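You operate a simulated robot arm through the tools that you are given. There is no shell and no other tool. Be economical: measure what you need, move in short steps, check, and stop when the job is done.

Carry out the task below with a simulated robot arm. There is one attempt and no reset: what you move stays moved.

## Task
Put the packet marked "oats" from the table in the teal mixing bowl and the packet marked "rice" on the white saucer.

Only the result counts: the job must be done as asked and must still hold three seconds after the hand-in. Knocking over, shifting, dropping, spilling or breaking anything else fails it.

## Robot
A 6-joint arm with a two-finger parallel gripper, fixed in place. Base frame: the origin is at the foot of the arm, x ahead of it, y to its left, z up; the work surface is at about z = 0.75. Lengths are in m, angles in rad, forces in N, time in s.
With the tool pointing down near the work surface it reaches from about 0.18 to 0.64 m from the base axis. Its first joint turns from -1.152 to 1.152 rad. Payload 2.7 kg.
The TCP is the grasp point between the finger pads, 0.023 m short of the fingertips. In the tool frame z runs along the fingers and y along their closing line. The gripper opens to 0.094 m. The fingers are 0.038 m wide and 0.01 m thick; the gripper's body (0.054 by 0.096 m) begins 0.039 m behind the TCP.
Orientation is that of the tool frame in the base frame, as a unit quaternion [w, x, y, z]. With the fingers straight down and closing along the base's y, the tool's x points along the base's -x, its y along +y and its z along -z.

## Interface
- The arm moves only by the tool arm_command. Its argument "rows" is text: rows parted by semicolons, each of 4 numbers parted by spaces: the shift along the tool's x, y, z in m, then the turn about the tool's z in rad. In form: x y z twist; .... A call has 1 to 12 rows; each row is the pose to reach, as a shift and turn from the pose commanded when the call began, along the tool's axes at that moment. "fingers" is the opening, from 0 (shut) to 1 (fully open), set as the call begins (left out, the last holds). A row lasts 0.2 s, in which the tool goes at most 0.05 m and 0.15 rad; a call with a longer step from one row to the next is refused whole, and so is a gripper value outside its range. Where a pose cannot be reached the arm comes as near as it can. A force on the tool above 40 N (or 10 N above the force at the start of the call, whichever is more), or a blocked arm, ends the call early, and 0.2 s more pass. The fingers move at their own pace (about 0.045 m/s each) and stop on an object; they squeeze with about 31 N. The grip force told is the motor's: it shows also when the fingers shut on nothing. Time passes only in rows, and 0.2 s behind the last, so rows that repeat a pose let the fingers close. It gives the time, the measured TCP pose, the force on the tool (base axes), the opening and the grip force at its end, in the units of the frame above (readings bear some noise), and new pictures: "show" is both (left out), scene, wrist or none.
- Cameras (640 x 400 px; columns grow to the right, rows downward): "scene" is fixed at [0.0873, -0.4531, 1.3922]; the picture's right is [0.57, -0.82, 0.00], its down [-0.56, -0.39, -0.73] and it looks along [0.60, 0.42, -0.68] (base axes); focal length 305 px, centre (320, 200). "wrist" rides on the gripper at [0.086, 0.016, -0.074] in the tool frame; the picture's right is [-0.18, 0.98, 0.00], its down [-0.58, -0.11, -0.81] and it looks along [-0.79, -0.15, 0.59] (tool axes); focal length 243 px, centre (320, 200). There is no depth. A picture from a camera that has moved, and an enlarged one, comes with that camera's place and axes in the base frame and with its lens.
- inspect(camera, box): a new picture of the part [left, top, right, bottom] of that camera's present view, enlarged. The clock stands still meanwhile.
- hand_in(): hands the job in; it is judged then, once.

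Work in short steps. Places have to be worked out from the pictures, the camera data and where the tool is seen: move nearer, look again, correct. Check each grasp and each placing, and mend what went wrong. You have 90 turns and 170 pictures in all, those below and enlarged ones among them. Open the gripper and draw the arm clear of the work before you hand the job in, unless the task says otherwise; then end with one line.

The tools are called after "Call:" as name(argument=value, ...) on one line, values as JSON. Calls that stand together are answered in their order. arm_command: Moves the arm, as the interface text tells. Its arguments: {"type":"object","properties":{"rows":{"type":"string"},"fingers":{"type":"number"},"show":{"type":"string","enum":["both","scene","wrist","none"]}},"required":["rows"]} The other tools are called the same way: inspect (camera, box) takes an enlarged picture of a part of a camera's view; hand_in () hands the job in.

At the start:

```text
t: 0.0
tcp_pos: [0.3953, 0.077, 1.1167]
tcp_rot: [0.0, -0.001, 1.0, 0.0]
contact_force: [-0.2, 0.6, -0.4]
width: 0.0941
grip_force: 0.1
```

scene: 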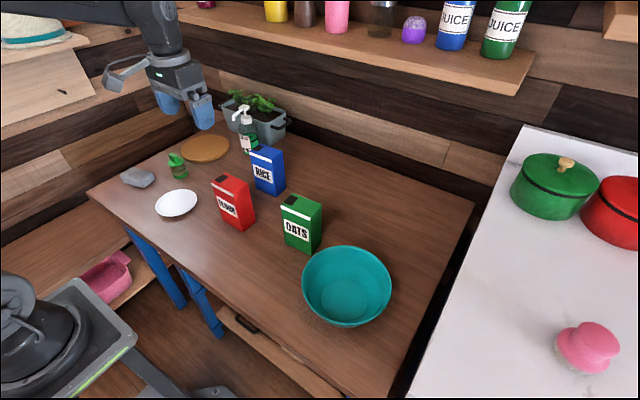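
wrist: 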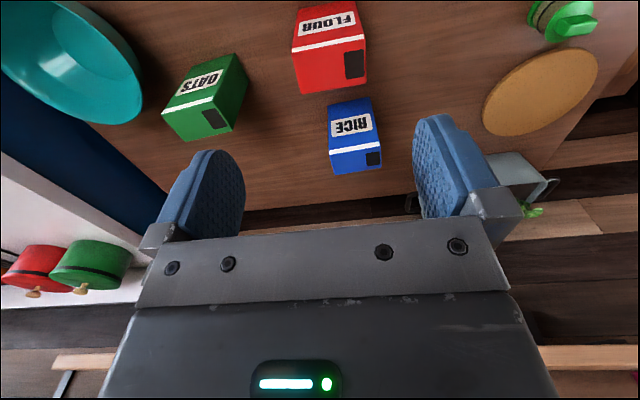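

I'll enlarge the packet area, the bowl and the saucer to get accurate pixel places before moving.

Call:
inspect(camera="scene", box=[200, 130, 360, 260])

Call:
inspect(camera="scene", box=[110, 80, 310, 240])

```text
3.08 times, centred on (280, 195) of scene
camera zoom: at [0.0873, -0.4531, 1.3922], right [0.57, -0.82, 0.0], down [-0.56, -0.39, -0.73], along [0.6, 0.42, -0.68], focal length 937 px, centre (443, 215)
```

zoom: 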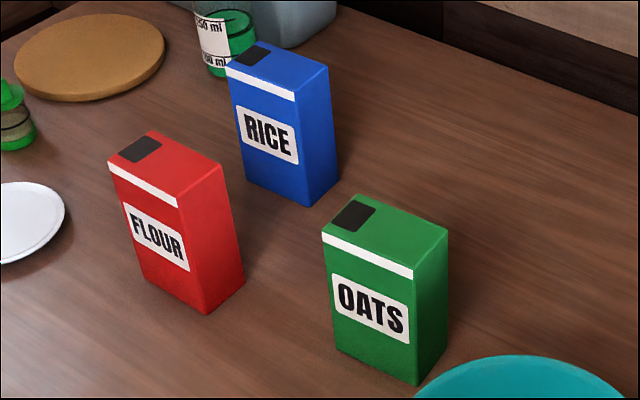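

```text
2.50 times, centred on (210, 160) of scene
camera zoom: at [0.0873, -0.4531, 1.3922], right [0.57, -0.82, 0.0], down [-0.56, -0.39, -0.73], along [0.6, 0.42, -0.68], focal length 762 px, centre (595, 300)
```

zoom: 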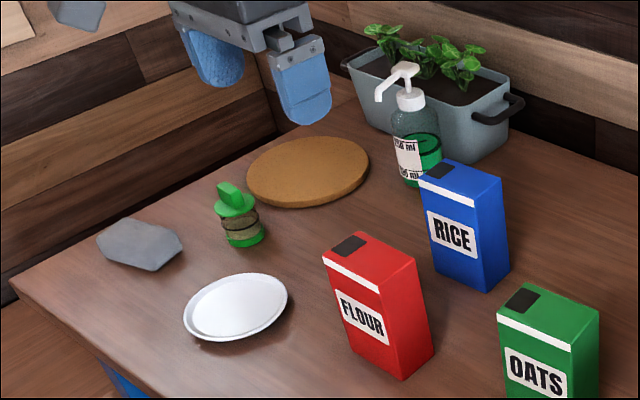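

Worked out: oats at about (0.49, -0.118), top at z≈0.89, about 0.048 thick along x. Rice is at about (0.61, 0.107) turned about 0.15 rad, the saucer at (0.39, 0.289), and the bowl at about (0.40, -0.30). I go above oats and turn 90° so the fingers close along base x.

Call:
arm_command(rows="-0.0086 -0.0177 0.0061 0.1428; -0.0173 -0.0355 0.0122 0.2856; -0.0259 -0.0532 0.0183 0.4284; -0.0345 -0.0709 0.0244 0.5712; -0.0432 -0.0886 0.0305 0.714; -0.0518 -0.1064 0.0365 0.8568; -0.0605 -0.1241 0.0426 0.9996; -0.0691 -0.1418 0.0487 1.1424; -0.0777 -0.1595 0.0548 1.2852; -0.0864 -0.1773 0.0609 1.428; -0.095 -0.195 0.067 1.5708; -0.095 -0.195 0.067 1.5708", fingers=1)

```text
t: 2.6
tcp_pos: [0.4911, -0.1191, 1.0495]
tcp_rot: [0.0, 0.708, 0.706, 0.0]
contact_force: [0.4, -0.3, 0.0]
width: 0.0941
grip_force: 0.0
camera wrist: at [0.5069, -0.034, 1.1243], right [0.98, -0.19, 0.0], down [-0.11, -0.58, 0.81], along [-0.15, -0.79, -0.59], focal length 243 px, centre (320, 200)
```

scene: 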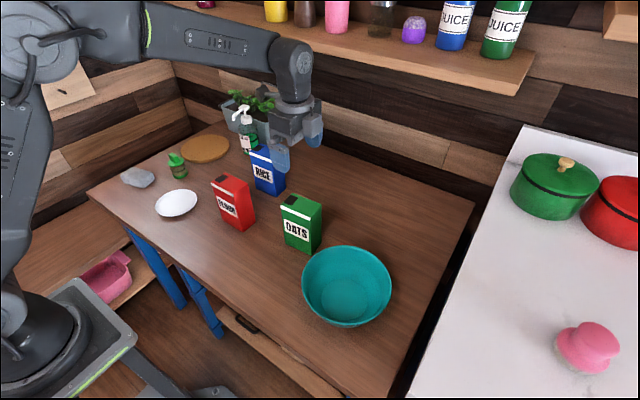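
wrist: 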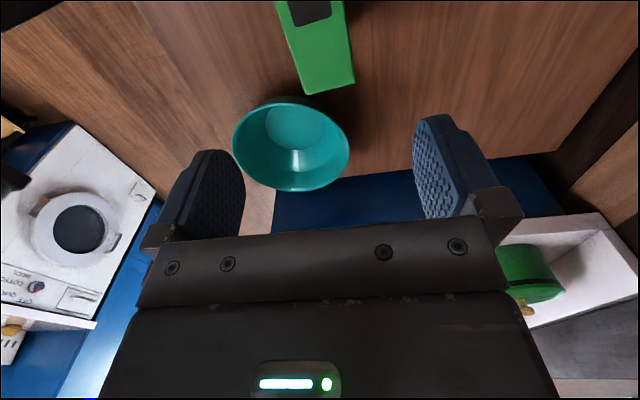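

Both cameras agree: oats centre is at (0.491, -0.12) with yaw about +0.07. The bowl centre is at (0.41, -0.298) with its rim at about 0.82. I trim the yaw and descend to z≈0.862.

Call:
arm_command(rows="0 0 0.04 -0.07; 0 0 0.08 -0.07; 0 0 0.12 -0.07; 0 0 0.155 -0.07; 0 0 0.155 -0.07")

```text
t: 3.8
tcp_pos: [0.4892, -0.1162, 0.8952]
tcp_rot: [0.0, 0.683, 0.731, 0.0]
contact_force: [-0.2, 0.2, -0.4]
width: 0.0942
grip_force: 0.0
camera wrist: at [0.4992, -0.0297, 0.971], right [0.99, -0.11, 0.0], down [-0.07, -0.59, 0.81], along [-0.09, -0.8, -0.59], focal length 243 px, centre (320, 200)
```

scene: 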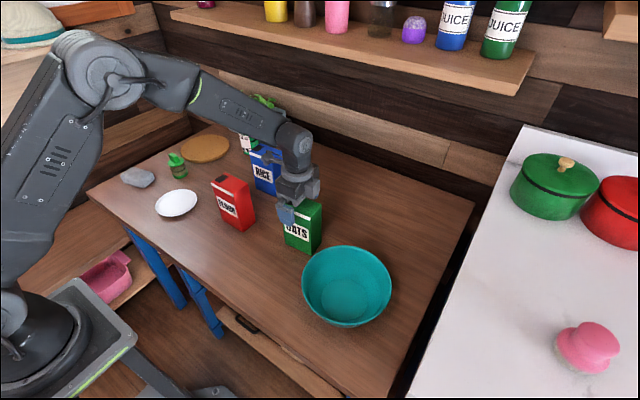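
wrist: 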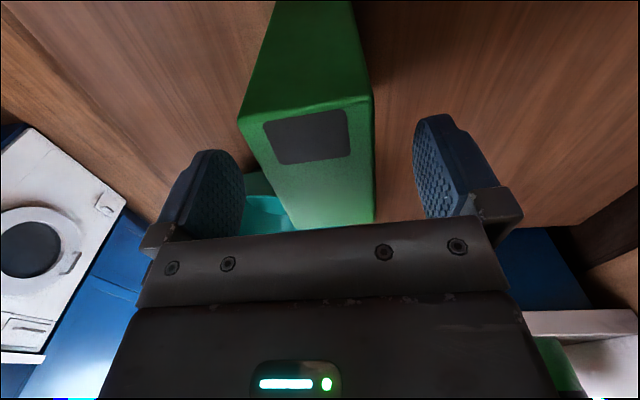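

The box lies between the fingers, its top centre at about (0.487, -0.121). I go down 0.033 m more with a small y trim, then close.

Call:
arm_command(rows="-0.005 0 0.018 0.02; -0.005 0 0.033 0.02; -0.005 0 0.033 0.02", show="none")

Call:
arm_command(rows="0 0 0 0; 0 0 0 0; 0 0 0 0; 0 0 0 0; 0 0 0 0; 0 0 0 0", fingers=0)

```text
t: 4.6
tcp_pos: [0.4908, -0.1248, 0.8644]
tcp_rot: [-0.001, 0.689, 0.725, 0.0]
contact_force: [-0.1, 0.2, -1.0]
width: 0.0939
grip_force: 0.1
```

```text
t: 6.0
tcp_pos: [0.4906, -0.1241, 0.8637]
tcp_rot: [0.0, 0.689, 0.725, 0.0]
contact_force: [0.0, 0.3, 0.3]
width: 0.051
grip_force: 31.0
camera wrist: at [0.5027, -0.0372, 0.9383], right [0.99, -0.13, 0.0], down [-0.08, -0.59, 0.81], along [-0.11, -0.8, -0.59], focal length 243 px, centre (320, 200)
```

scene: 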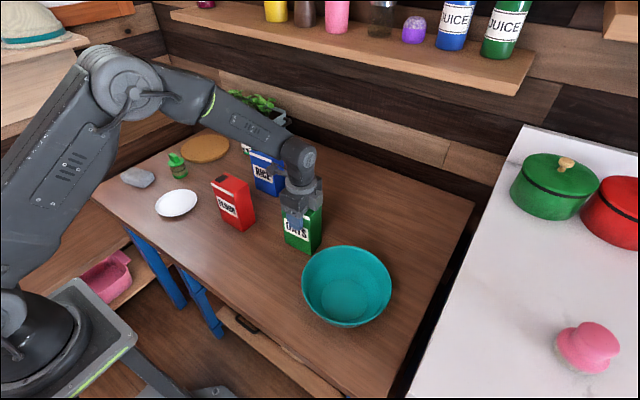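
wrist: 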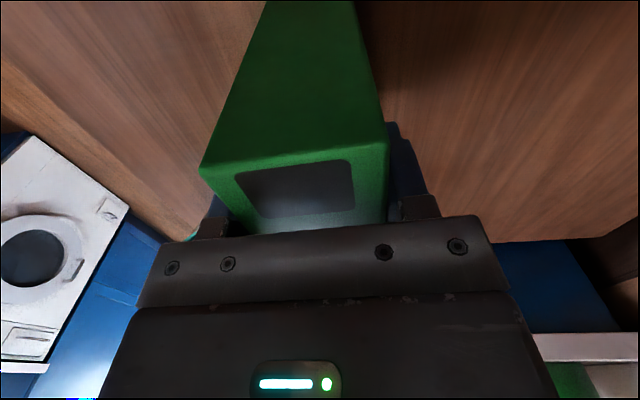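

The grip holds at width 0.051 and 31 N. I lift 0.13 m straight up and check.

Call:
arm_command(rows="0 0 -0.02 0; 0 0 -0.05 0; 0 0 -0.09 0; 0 0 -0.13 0; 0 0 -0.13 0", show="scene")

```text
t: 7.2
tcp_pos: [0.4891, -0.1233, 0.9937]
tcp_rot: [0.0, 0.689, 0.724, 0.0]
contact_force: [0.4, 0.4, -0.4]
width: 0.051
grip_force: 30.7
```

scene: 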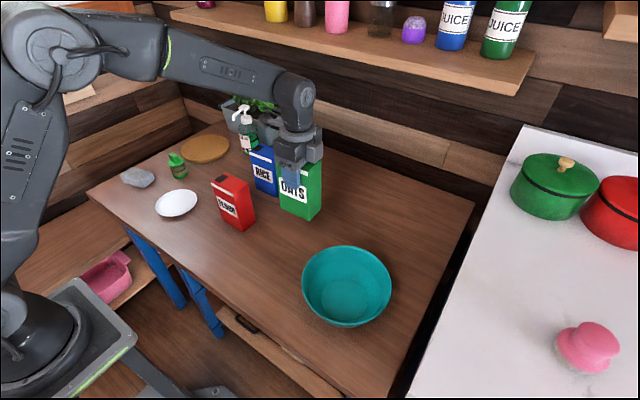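

Oats is lifted clear. I carry it level to above the bowl centre at (0.41, -0.30).

Call:
arm_command(rows="-0.0216 -0.011 0 0; -0.0432 -0.0219 0 0; -0.0648 -0.0329 0 0; -0.0864 -0.0439 0 0; -0.108 -0.0548 0 0; -0.1295 -0.0658 0 0; -0.1511 -0.0767 0 0; -0.1727 -0.0877 0 0; -0.1727 -0.0877 0 0")

```text
t: 9.2
tcp_pos: [0.4128, -0.2985, 0.9922]
tcp_rot: [0.0, 0.689, 0.725, 0.0]
contact_force: [0.5, 0.8, -2.0]
width: 0.0512
grip_force: 31.3
camera wrist: at [0.4247, -0.2122, 1.0676], right [0.99, -0.13, 0.0], down [-0.08, -0.59, 0.81], along [-0.11, -0.8, -0.59], focal length 243 px, centre (320, 200)
```

scene: 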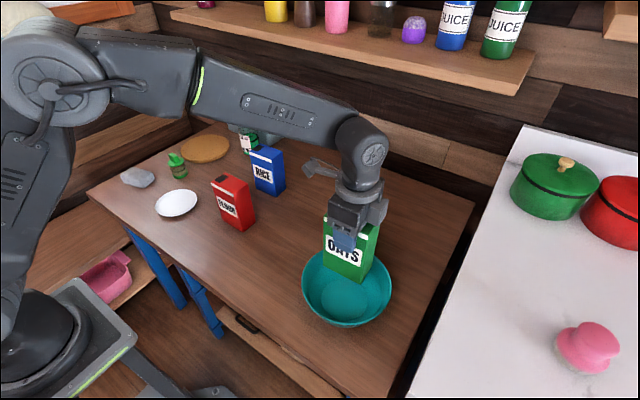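
wrist: 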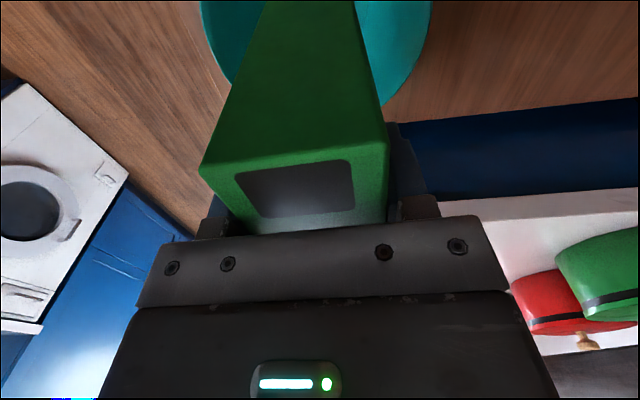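

The box is centred over the bowl. I lower it 0.10 m, then look.

Call:
arm_command(rows="0 0 0.03 0; 0 0 0.06 0; 0 0 0.09 0; 0 0 0.103 0; 0 0 0.103 0")

```text
t: 10.4
tcp_pos: [0.4139, -0.2993, 0.888]
tcp_rot: [0.0, 0.689, 0.725, 0.0]
contact_force: [-0.5, -0.2, -1.5]
width: 0.0512
grip_force: 30.8
camera wrist: at [0.4253, -0.2144, 0.9616], right [0.99, -0.13, 0.0], down [-0.08, -0.59, 0.81], along [-0.11, -0.8, -0.59], focal length 243 px, centre (320, 200)
```

scene: 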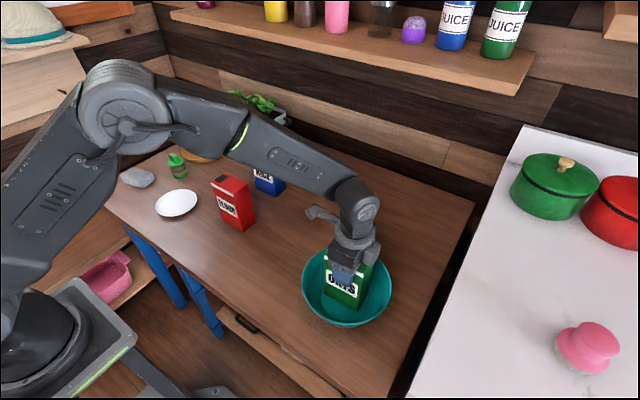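
wrist: 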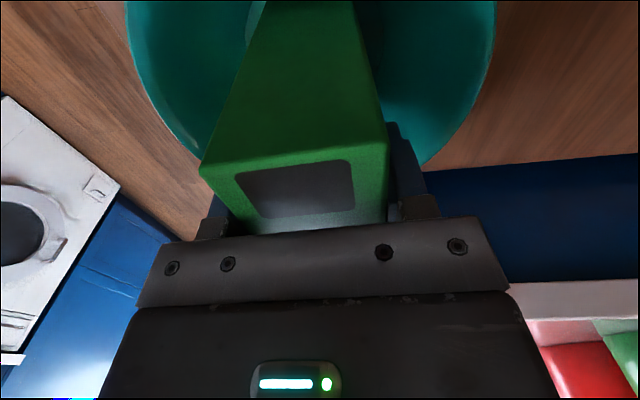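

Bottom is near the floor, with no contact yet. I go down in 4 mm steps and watch the force.

Call:
arm_command(rows="0 0 0.004 0; 0 0 0.008 0; 0 0 0.008 0", show="none")

Call:
arm_command(rows="0 0 0.003 0; 0 0 0.003 0", show="none")

```text
t: 11.2
tcp_pos: [0.4139, -0.2989, 0.8806]
tcp_rot: [0.0, 0.689, 0.725, 0.0]
contact_force: [-2.3, -5.7, 4.2]
width: 0.0515
grip_force: 30.8
```

```text
t: 11.8
tcp_pos: [0.4123, -0.3007, 0.8797]
tcp_rot: [0.002, 0.689, 0.725, -0.001]
contact_force: [-6.4, -9.1, 16.5]
width: 0.0511
grip_force: 31.2
```

Contact is at z≈0.88, with a sideways push toward -x,-y: a bottom corner meets the sloping wall on the +x,+y side. I raise 5 mm, shift about 8 mm toward -y and 4 mm toward -x, then lower again.

Call:
arm_command(rows="0 0 -0.006 0; -0.0078 -0.0044 -0.006 0; -0.0078 -0.0044 -0.001 0; -0.0078 -0.0044 -0.001 0", show="none")

Call:
arm_command(rows="0 0 0.003 0; 0 0 0.003 0")

```text
t: 12.8
tcp_pos: [0.4082, -0.3071, 0.8793]
tcp_rot: [0.001, 0.689, 0.725, -0.001]
contact_force: [-1.1, 11.3, 18.7]
width: 0.0516
grip_force: 30.8
```

```text
t: 13.4
tcp_pos: [0.4085, -0.3072, 0.8762]
tcp_rot: [0.002, 0.689, 0.725, 0.001]
contact_force: [3.9, 11.1, 14.8]
width: 0.0513
grip_force: 30.9
camera wrist: at [0.4197, -0.2205, 0.9501], right [0.99, -0.13, 0.0], down [-0.08, -0.59, 0.81], along [-0.11, -0.8, -0.59], focal length 243 px, centre (320, 200)
```

scene: 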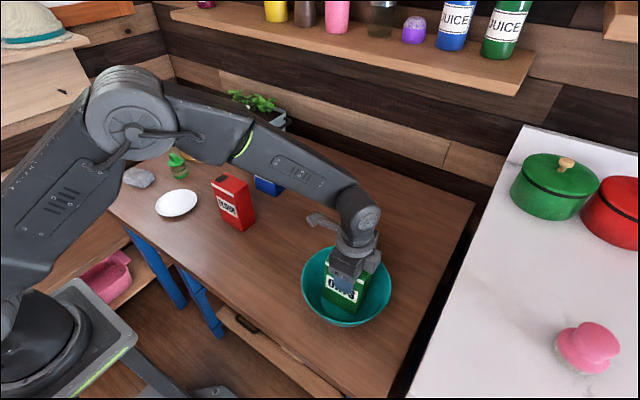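
wrist: 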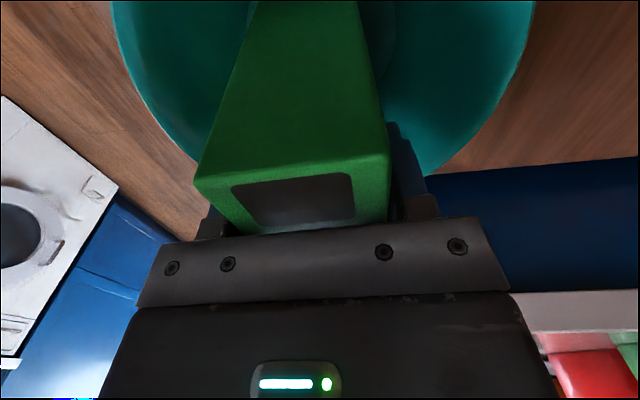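

Now the push is toward +y, so the true seat lies between, at about y=-0.304. I ease 4 mm back and check the force.

Call:
arm_command(rows="0.004 0 -0.001 0; 0.004 0 -0.001 0; 0.004 0 -0.001 0", show="none")

```text
t: 14.2
tcp_pos: [0.4064, -0.3031, 0.8755]
tcp_rot: [-0.001, 0.69, 0.724, -0.001]
contact_force: [2.2, -4.5, -0.4]
width: 0.0512
grip_force: 30.5
```

Almost no load now. I lower 3 mm more to seat it.

Call:
arm_command(rows="0 0 0.003 0; 0 0 0.003 0", show="none")

```text
t: 14.8
tcp_pos: [0.4069, -0.3036, 0.8737]
tcp_rot: [0.001, 0.688, 0.725, 0.0]
contact_force: [3.1, -3.6, 3.9]
width: 0.0514
grip_force: 30.3
```

It is seated with light contact. I open partway, to about 0.07 m, and look.

Call:
arm_command(rows="0 0 0 0; 0 0 0 0; 0 0 0 0", fingers=0.75)

```text
t: 15.6
tcp_pos: [0.4077, -0.304, 0.8739]
tcp_rot: [0.0, 0.689, 0.725, 0.0]
contact_force: [-0.1, 0.1, -0.2]
width: 0.0706
grip_force: 0.0
camera wrist: at [0.4191, -0.2174, 0.9476], right [0.99, -0.13, 0.0], down [-0.08, -0.59, 0.81], along [-0.11, -0.8, -0.59], focal length 243 px, centre (320, 200)
```

scene: 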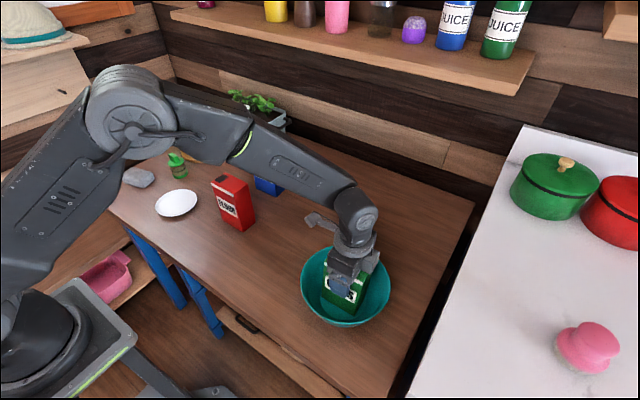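
wrist: 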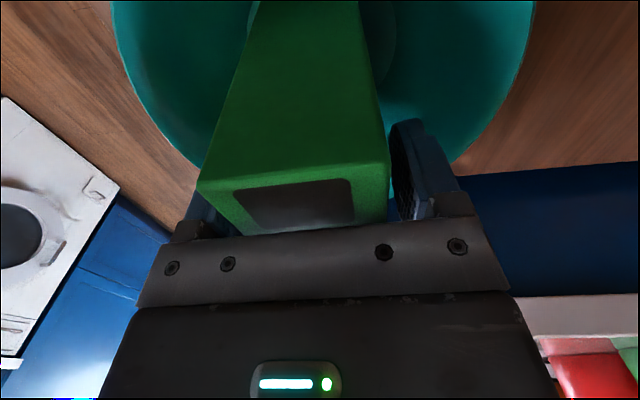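

The box stands free and steady. I open fully and withdraw straight up.

Call:
arm_command(rows="0 0 0 0; 0 0 -0.03 0; 0 0 -0.07 0; 0 0 -0.11 0; 0 0 -0.15 0; 0 0 -0.15 0", fingers=1)

Call:
inspect(camera="scene", box=[240, 130, 400, 330])

```text
t: 17.0
tcp_pos: [0.4067, -0.3011, 1.0229]
tcp_rot: [0.0, 0.689, 0.724, 0.0]
contact_force: [0.0, 0.5, 0.6]
width: 0.0939
grip_force: 0.2
camera wrist: at [0.4183, -0.2144, 1.0974], right [0.99, -0.13, 0.0], down [-0.08, -0.59, 0.81], along [-0.11, -0.8, -0.59], focal length 243 px, centre (320, 200)
```

scene: 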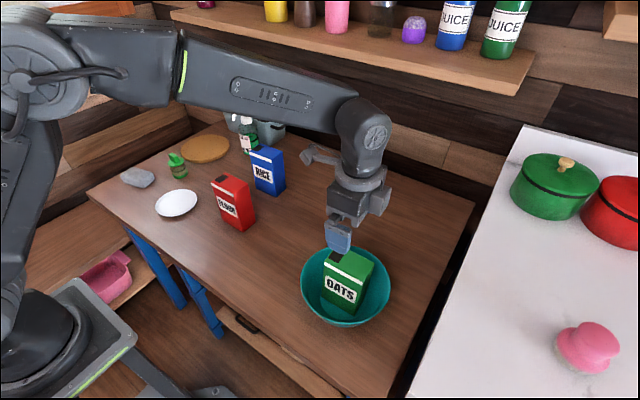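
wrist: 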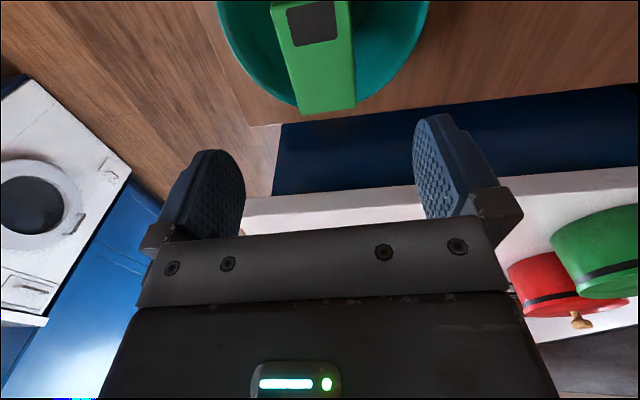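

```text
2.00 times, centred on (320, 230) of scene
camera zoom: at [0.0873, -0.4531, 1.3922], right [0.57, -0.82, 0.0], down [-0.56, -0.39, -0.73], along [0.6, 0.42, -0.68], focal length 609 px, centre (320, 140)
```

zoom: 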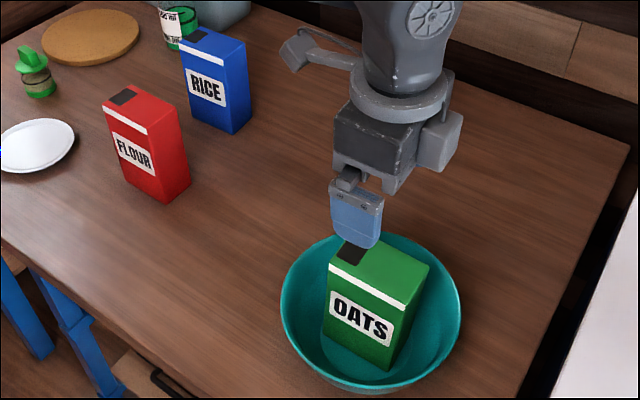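

Oats stands in the bowl and everything else looks in place. Next I go above rice, with a transit at z≈1.05 and yaw about 0.15.

Call:
arm_command(rows="0.0358 0.0193 -0.01 -0.009; 0.0715 0.0387 -0.02 -0.018; 0.1073 0.058 -0.027 -0.027; 0.1431 0.0774 -0.027 -0.036; 0.1789 0.0967 -0.027 -0.045; 0.2146 0.1161 -0.027 -0.055; 0.2504 0.1354 -0.027 -0.064; 0.2862 0.1548 -0.027 -0.073; 0.322 0.1741 -0.027 -0.082; 0.3577 0.1935 -0.027 -0.091; 0.3935 0.2128 -0.027 -0.1; 0.3935 0.2128 -0.027 -0.1")

```text
t: 19.6
tcp_pos: [0.5962, 0.1001, 1.049]
tcp_rot: [0.0, 0.652, 0.758, 0.0]
contact_force: [0.8, 0.3, -0.3]
width: 0.094
grip_force: 0.1
camera wrist: at [0.5993, 0.1876, 1.1235], right [1.0, -0.04, 0.0], down [-0.02, -0.59, 0.81], along [-0.03, -0.81, -0.59], focal length 243 px, centre (320, 200)
```

scene: 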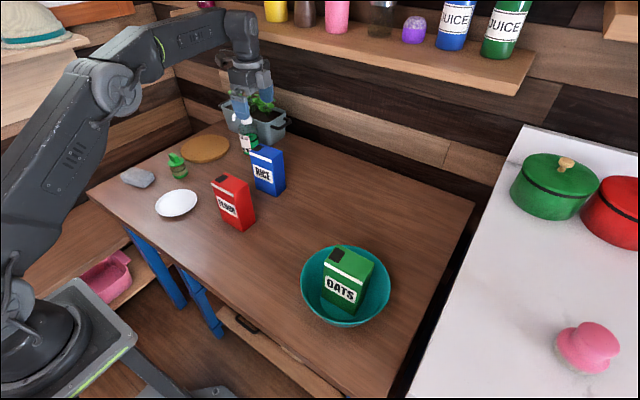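
wrist: 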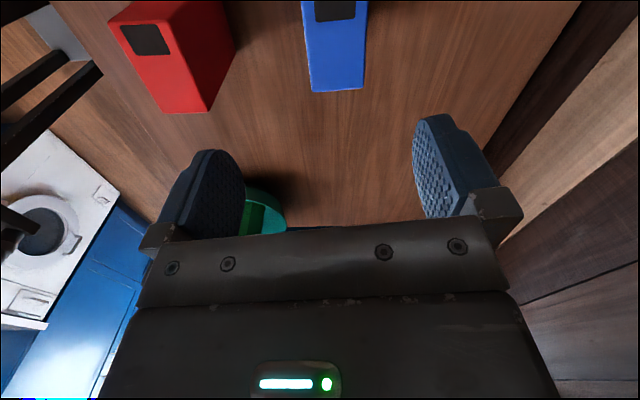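

The wrist view puts the rice centre at about (0.609, 0.096) with yaw about 0.05, less than my first estimate. I correct and descend partway to z≈0.90.

Call:
arm_command(rows="-0.006 0.0122 0 0.1; -0.006 0.0122 0.04 0.1; -0.006 0.0122 0.08 0.1; -0.006 0.0122 0.115 0.1; -0.006 0.0122 0.148 0.1; -0.006 0.0122 0.148 0.1")

Call:
inspect(camera="scene", box=[200, 110, 328, 190])

```text
t: 21.0
tcp_pos: [0.611, 0.0958, 0.9031]
tcp_rot: [0.0, 0.689, 0.725, -0.001]
contact_force: [0.6, 0.2, 1.0]
width: 0.094
grip_force: 0.0
camera wrist: at [0.6227, 0.1821, 0.9765], right [0.99, -0.13, 0.0], down [-0.08, -0.59, 0.81], along [-0.11, -0.8, -0.59], focal length 243 px, centre (320, 200)
```

scene: 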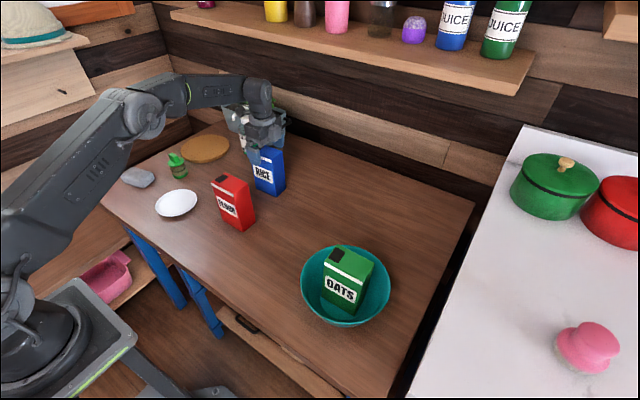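
wrist: 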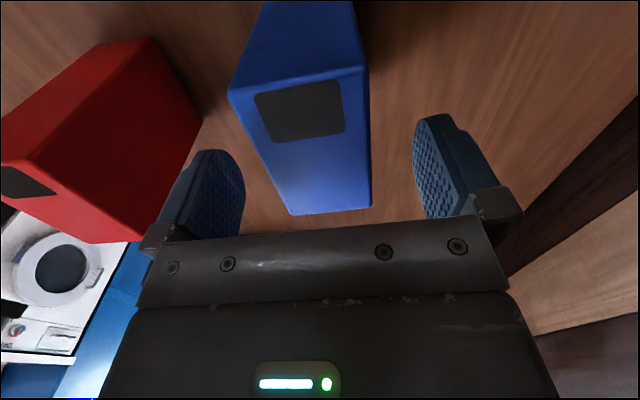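

```text
5.00 times, centred on (264, 150) of scene
camera zoom: at [0.0873, -0.4531, 1.3922], right [0.57, -0.82, 0.0], down [-0.56, -0.39, -0.73], along [0.6, 0.42, -0.68], focal length 1523 px, centre (600, 450)
```

zoom: 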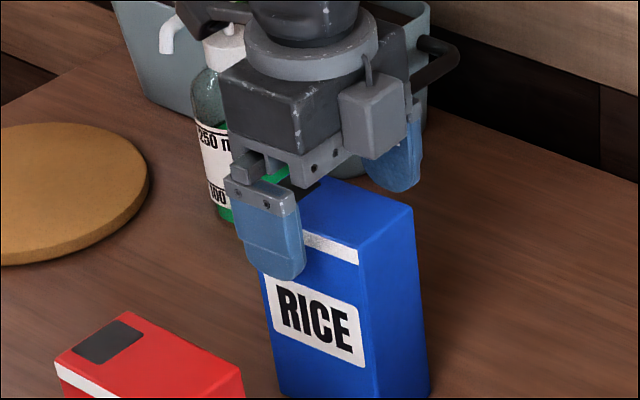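

Well centred: the box top corners average (0.610, 0.0955). I descend to z≈0.864 and close.

Call:
arm_command(rows="0 0 0.02 0; 0 0 0.039 0; 0 0 0.039 0", show="none")

Call:
arm_command(rows="0 0 0 0; 0 0 0 0; 0 0 0 0; 0 0 0 0; 0 0 0 0; 0 0 0 0", fingers=0)

```text
t: 21.8
tcp_pos: [0.6117, 0.0965, 0.8628]
tcp_rot: [0.0, 0.689, 0.725, 0.0]
contact_force: [-0.7, -0.5, 0.2]
width: 0.0938
grip_force: 0.0
```

```text
t: 23.2
tcp_pos: [0.6131, 0.0954, 0.8634]
tcp_rot: [0.0, 0.689, 0.725, 0.0]
contact_force: [-0.6, 0.9, 0.4]
width: 0.0513
grip_force: 31.3
camera wrist: at [0.6237, 0.1819, 0.9378], right [0.99, -0.13, 0.0], down [-0.08, -0.59, 0.81], along [-0.11, -0.8, -0.59], focal length 243 px, centre (320, 200)
```

scene: 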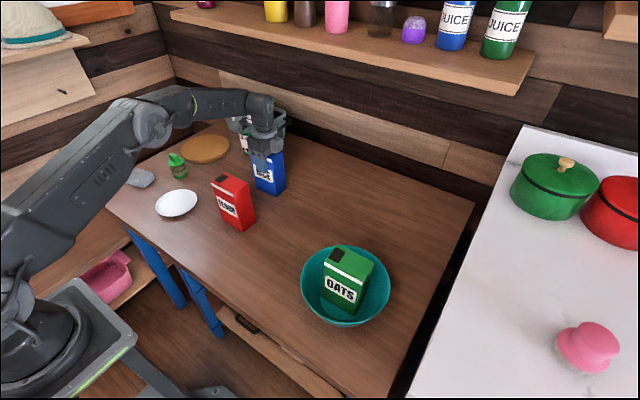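
wrist: 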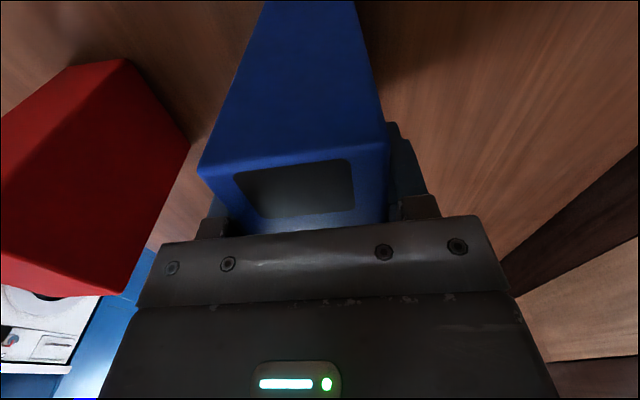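

Gripped at width 0.051. I lift 0.17 m.

Call:
arm_command(rows="0 0 -0.02 0; 0 0 -0.05 0; 0 0 -0.09 0; 0 0 -0.13 0; 0 0 -0.17 0; 0 0 -0.17 0")

Call:
inspect(camera="scene", box=[144, 175, 208, 225])

```text
t: 24.6
tcp_pos: [0.6126, 0.0972, 1.0352]
tcp_rot: [0.0, 0.689, 0.725, 0.0]
contact_force: [-0.5, 0.1, -3.5]
width: 0.051
grip_force: 31.1
camera wrist: at [0.625, 0.1835, 1.1094], right [0.99, -0.13, 0.0], down [-0.08, -0.59, 0.81], along [-0.11, -0.8, -0.59], focal length 243 px, centre (320, 200)
```

scene: 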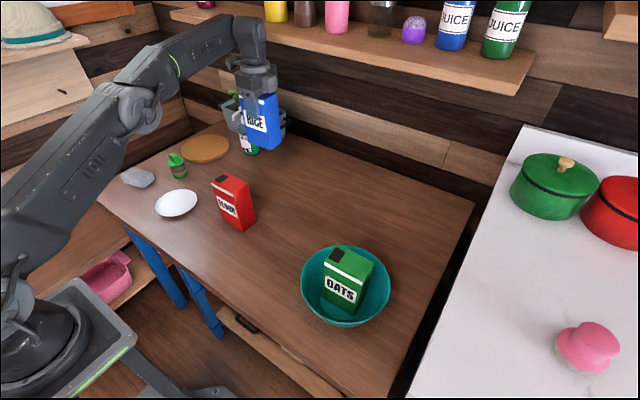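
wrist: 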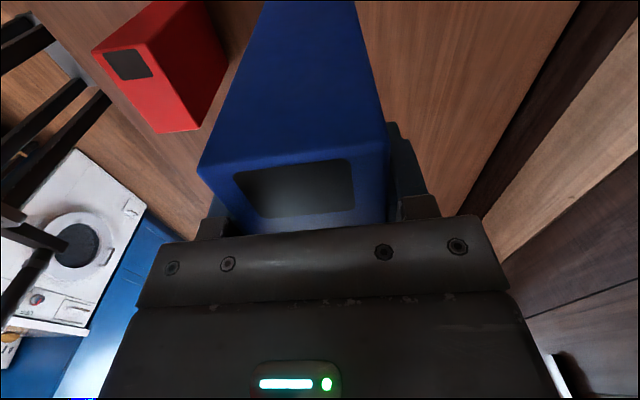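

```text
8.00 times, centred on (176, 200) of scene
camera zoom: at [0.0874, -0.4531, 1.3922], right [0.57, -0.82, 0.0], down [-0.56, -0.39, -0.73], along [0.6, 0.42, -0.68], focal length 2437 px, centre (1472, 200)
```

zoom: 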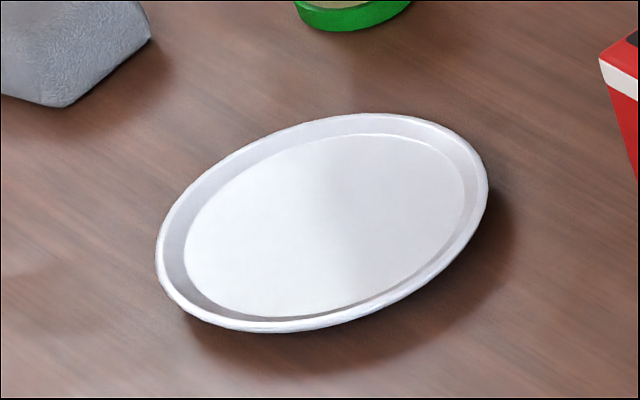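

Rice is lifted; saucer estimate is (0.388, 0.284) with its flat floor about 0.105 m across. I carry the box above it and refine with the wrist camera.

Call:
arm_command(rows="0.0198 -0.0215 0 0; 0.0396 -0.043 0 0; 0.0593 -0.0644 0 0; 0.0791 -0.0859 0 0; 0.0989 -0.1074 0 0; 0.1187 -0.1289 0 0; 0.1385 -0.1504 0 0; 0.1582 -0.1718 0 0; 0.178 -0.1933 0 0; 0.1978 -0.2148 0 0; 0.1978 -0.2148 0 0")

```text
t: 27.0
tcp_pos: [0.3869, 0.2815, 1.0328]
tcp_rot: [-0.001, 0.689, 0.725, -0.001]
contact_force: [-0.9, 0.5, -3.2]
width: 0.0512
grip_force: 31.3
camera wrist: at [0.3983, 0.3673, 1.1076], right [0.99, -0.13, 0.0], down [-0.08, -0.59, 0.81], along [-0.11, -0.8, -0.59], focal length 243 px, centre (320, 200)
```

scene: 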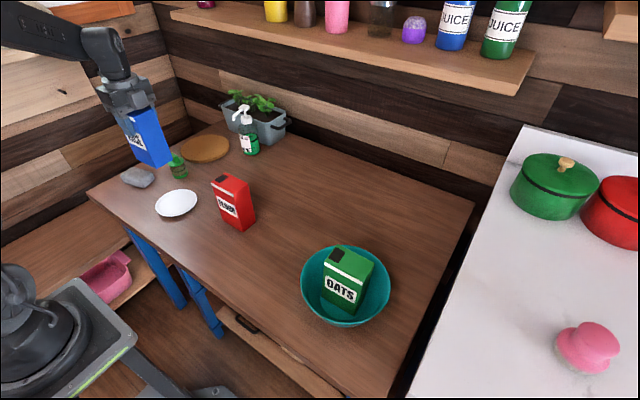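
wrist: 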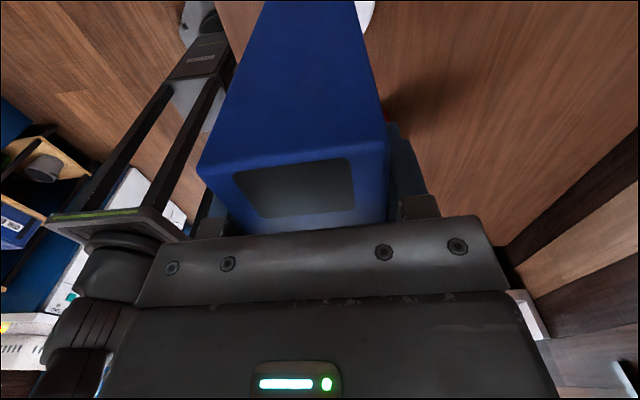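

Only a sliver of the saucer is visible. I back off 0.09 m toward +y to see it fully with the wrist camera.

Call:
arm_command(rows="0.03 0 0 0; 0.06 0 0 0; 0.09 0 0 0; 0.09 0 0 0", show="wrist")

```text
t: 28.0
tcp_pos: [0.3814, 0.37, 1.0342]
tcp_rot: [0.0, 0.689, 0.725, 0.001]
contact_force: [0.2, -0.5, -3.6]
width: 0.0512
grip_force: 30.6
camera wrist: at [0.3941, 0.4561, 1.1079], right [0.99, -0.13, 0.0], down [-0.08, -0.59, 0.81], along [-0.11, -0.8, -0.59], focal length 243 px, centre (320, 200)
```

wrist: 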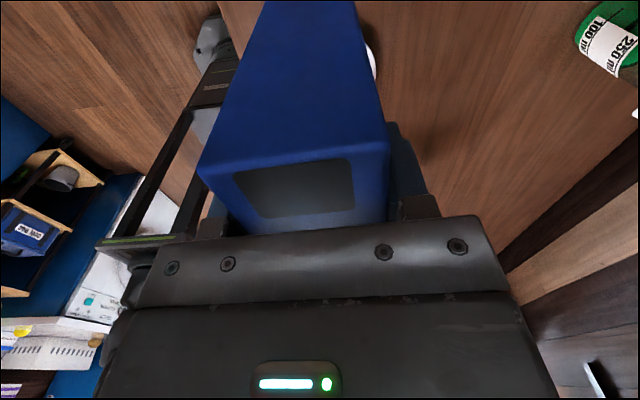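

The box hides the saucer. I sidestep 0.09 m toward -x so it shows to the right of the box.

Call:
arm_command(rows="0 -0.03 0 0; 0 -0.06 0 0; 0 -0.09 0 0; 0 -0.09 0 0", show="wrist")

```text
t: 29.0
tcp_pos: [0.2949, 0.3681, 1.0326]
tcp_rot: [0.0, 0.69, 0.724, 0.0]
contact_force: [-0.4, -0.4, -3.6]
width: 0.0514
grip_force: 30.8
camera wrist: at [0.3059, 0.454, 1.107], right [0.99, -0.14, 0.0], down [-0.08, -0.59, 0.81], along [-0.11, -0.8, -0.59], focal length 243 px, centre (320, 200)
```

wrist: 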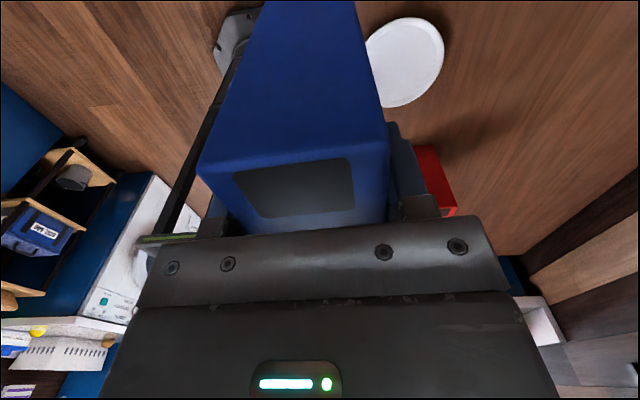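

Call:
inspect(camera="wrist", box=[350, 0, 478, 120])

```text
3.33 times, centred on (414, 60) of wrist
camera zoom: at [0.3059, 0.454, 1.107], right [0.99, -0.14, 0.0], down [-0.08, -0.59, 0.81], along [-0.11, -0.8, -0.59], focal length 809 px, centre (7, 667)
```

zoom: 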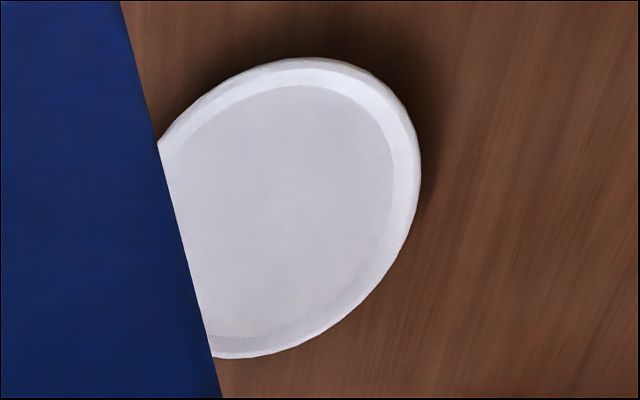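

The saucer centre from rim points is (0.388, 0.2795). I move there and lower partway, keeping clear of it.

Call:
arm_command(rows="-0.0233 0.0222 0 0; -0.0465 0.0444 0 0; -0.0698 0.0666 0 0; -0.093 0.0888 0 0; -0.093 0.0888 0 0; -0.093 0.0888 0.04 0; -0.093 0.0888 0.08 0; -0.093 0.0888 0.12 0; -0.093 0.0888 0.14 0; -0.093 0.0888 0.14 0")

Call:
inspect(camera="scene", box=[120, 130, 232, 230])

```text
t: 31.2
tcp_pos: [0.3874, 0.2807, 0.8931]
tcp_rot: [-0.001, 0.689, 0.725, 0.0]
contact_force: [-0.2, -0.1, -3.0]
width: 0.0514
grip_force: 30.4
camera wrist: at [0.3997, 0.3666, 0.9682], right [0.99, -0.13, 0.0], down [-0.08, -0.59, 0.81], along [-0.11, -0.8, -0.59], focal length 243 px, centre (320, 200)
```

scene: 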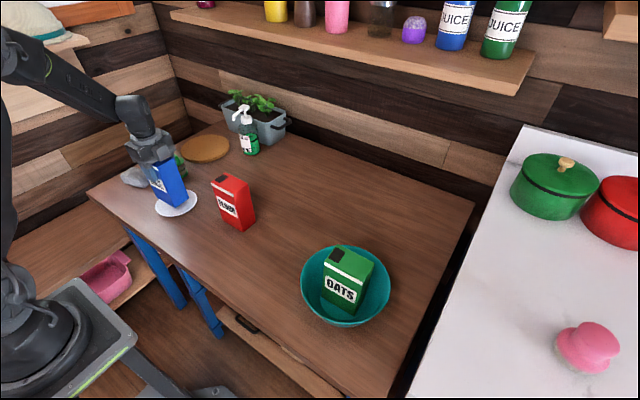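
wrist: 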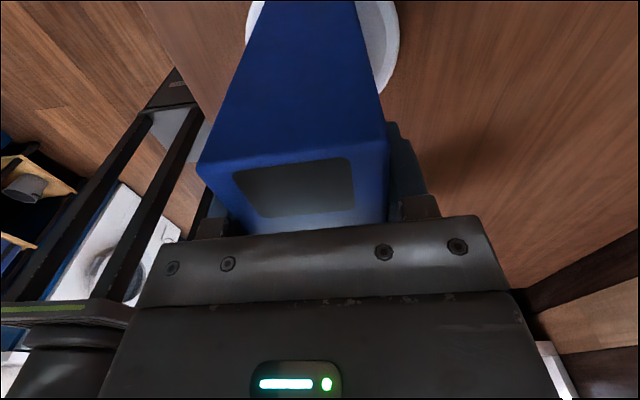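

```text
4.00 times, centred on (176, 180) of scene
camera zoom: at [0.0873, -0.4531, 1.3922], right [0.57, -0.82, 0.0], down [-0.56, -0.39, -0.73], along [0.6, 0.42, -0.68], focal length 1218 px, centre (896, 280)
```

zoom: 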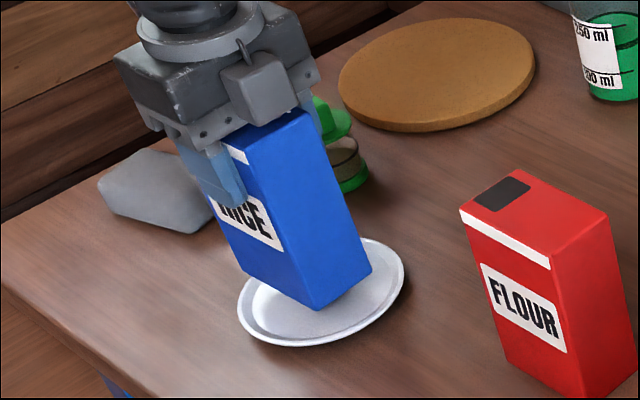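

The box is centred over the saucer. I lower 18 mm, then feel for contact.

Call:
arm_command(rows="0 0 0.01 0; 0 0 0.018 0; 0 0 0.018 0", show="none")

Call:
arm_command(rows="0 0 0.003 0; 0 0 0.003 0", show="none")

```text
t: 32.0
tcp_pos: [0.3896, 0.2793, 0.8758]
tcp_rot: [-0.001, 0.689, 0.724, 0.0]
contact_force: [-3.1, -0.6, 5.7]
width: 0.0516
grip_force: 31.0
```

```text
t: 32.6
tcp_pos: [0.3893, 0.2801, 0.8742]
tcp_rot: [0.0, 0.689, 0.725, 0.003]
contact_force: [-1.6, -0.3, 27.4]
width: 0.0517
grip_force: 31.2
```

Firm contact at z≈0.875 with hardly any sideways force. I ease up 2 mm and look at how it sits before letting go.

Call:
arm_command(rows="0 0 -0.002 0; 0 0 -0.002 0")

Call:
inspect(camera="scene", box=[140, 160, 220, 225])

```text
t: 33.2
tcp_pos: [0.3888, 0.2785, 0.8754]
tcp_rot: [0.0, 0.69, 0.724, 0.001]
contact_force: [2.3, 5.6, 11.7]
width: 0.0513
grip_force: 30.9
camera wrist: at [0.4, 0.3652, 0.9491], right [0.99, -0.14, 0.0], down [-0.08, -0.59, 0.81], along [-0.11, -0.8, -0.59], focal length 243 px, centre (320, 200)
```

scene: 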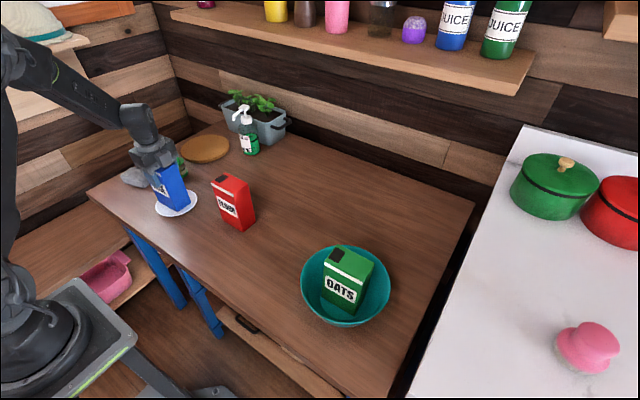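
wrist: 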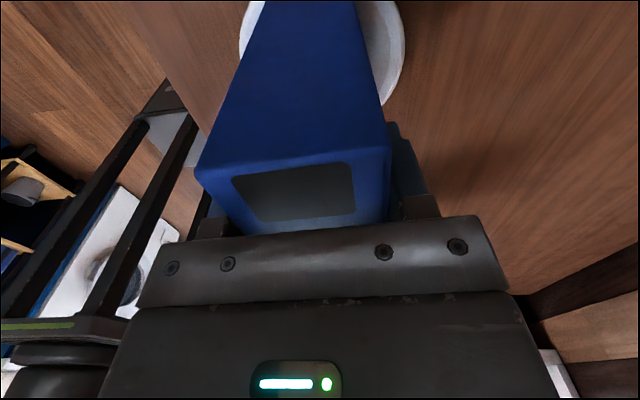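

```text
6.15 times, centred on (180, 192) of scene
camera zoom: at [0.0872, -0.4531, 1.3922], right [0.57, -0.82, 0.0], down [-0.56, -0.39, -0.73], along [0.6, 0.42, -0.68], focal length 1875 px, centre (1182, 246)
```

zoom: 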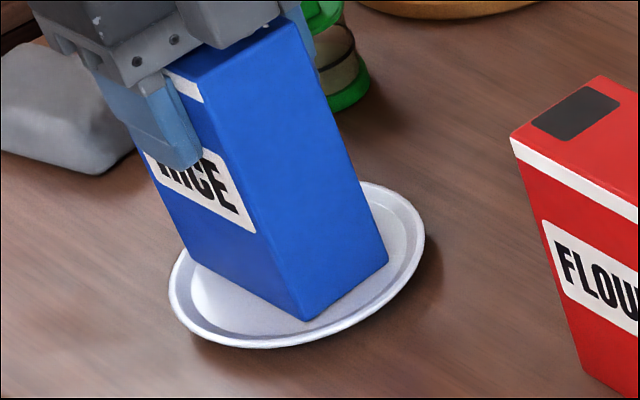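

Rice sits within the saucer's floor. I open the fingers and check.

Call:
arm_command(rows="0 0 0 0; 0 0 0 0; 0 0 0 0", fingers=0.8)

```text
t: 34.0
tcp_pos: [0.3882, 0.2783, 0.874]
tcp_rot: [0.0, 0.689, 0.725, 0.0]
contact_force: [0.1, -0.1, 0.2]
width: 0.0753
grip_force: 0.1
camera wrist: at [0.3997, 0.3649, 0.9487], right [0.99, -0.13, 0.0], down [-0.08, -0.59, 0.81], along [-0.11, -0.8, -0.59], focal length 243 px, centre (320, 200)
```

scene: 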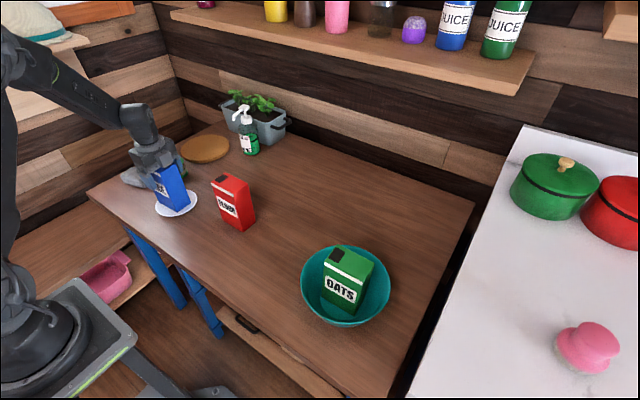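
wrist: 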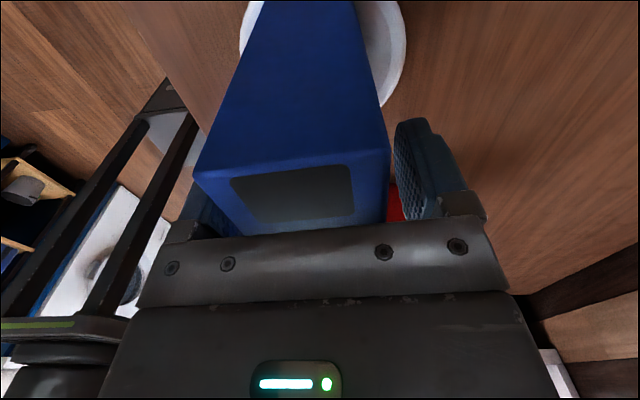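

Rice stands free. I open fully and withdraw straight up by 0.18 m.

Call:
arm_command(rows="0 0 0 0; 0 0 0 0; 0 0 -0.03 0; 0 0 -0.07 0; 0 0 -0.11 0; 0 0 -0.15 0; 0 0 -0.18 0; 0 0 -0.18 0", fingers=1)

Call:
inspect(camera="scene", box=[110, 120, 270, 230])

Call:
inspect(camera="scene", box=[280, 230, 408, 340])

```text
t: 35.8
tcp_pos: [0.3864, 0.2761, 1.0561]
tcp_rot: [0.0, 0.689, 0.725, 0.0]
contact_force: [-0.2, 0.1, -0.5]
width: 0.0939
grip_force: 0.1
camera wrist: at [0.3983, 0.3632, 1.1306], right [0.99, -0.13, 0.0], down [-0.08, -0.59, 0.81], along [-0.11, -0.8, -0.59], focal length 243 px, centre (320, 200)
```

scene: 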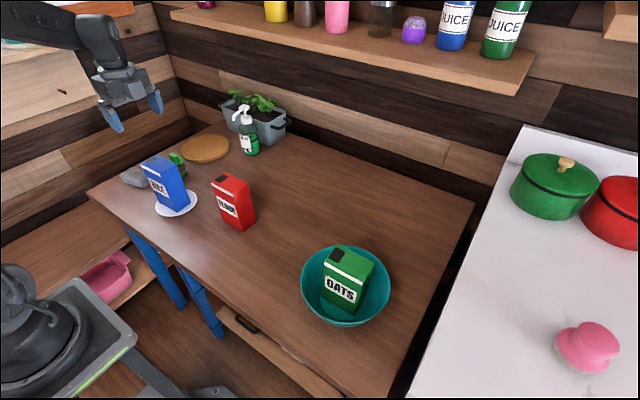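
wrist: 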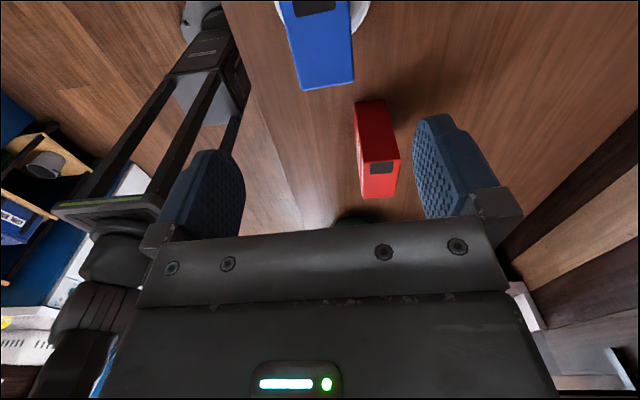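

```text
3.64 times, centred on (190, 175) of scene
camera zoom: at [0.0873, -0.4531, 1.3922], right [0.57, -0.82, 0.0], down [-0.56, -0.39, -0.73], along [0.6, 0.42, -0.68], focal length 1108 px, centre (793, 291)
```

zoom: 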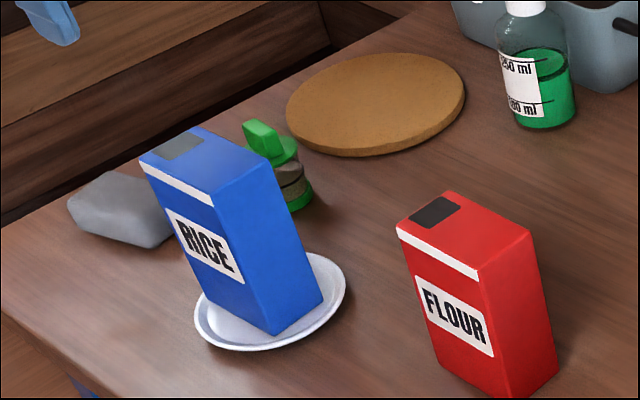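

```text
3.64 times, centred on (344, 285) of scene
camera zoom: at [0.0873, -0.4531, 1.3922], right [0.57, -0.82, 0.0], down [-0.56, -0.39, -0.73], along [0.6, 0.42, -0.68], focal length 1108 px, centre (233, -109)
```

zoom: 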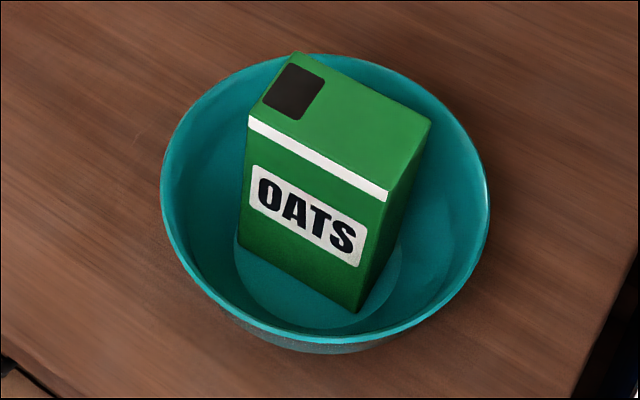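

Oats stands in the teal bowl and rice on the saucer. The other objects look undisturbed, and the gripper is open and clear, so I hand in.

Call:
hand_in()

```text
The job is handed in.
```

The oats packet is standing in the teal mixing bowl and the rice packet is standing on the white saucer. The bowl may have shifted by about 3 mm while I seated the oats; nothing else looked moved, and the job is handed in.
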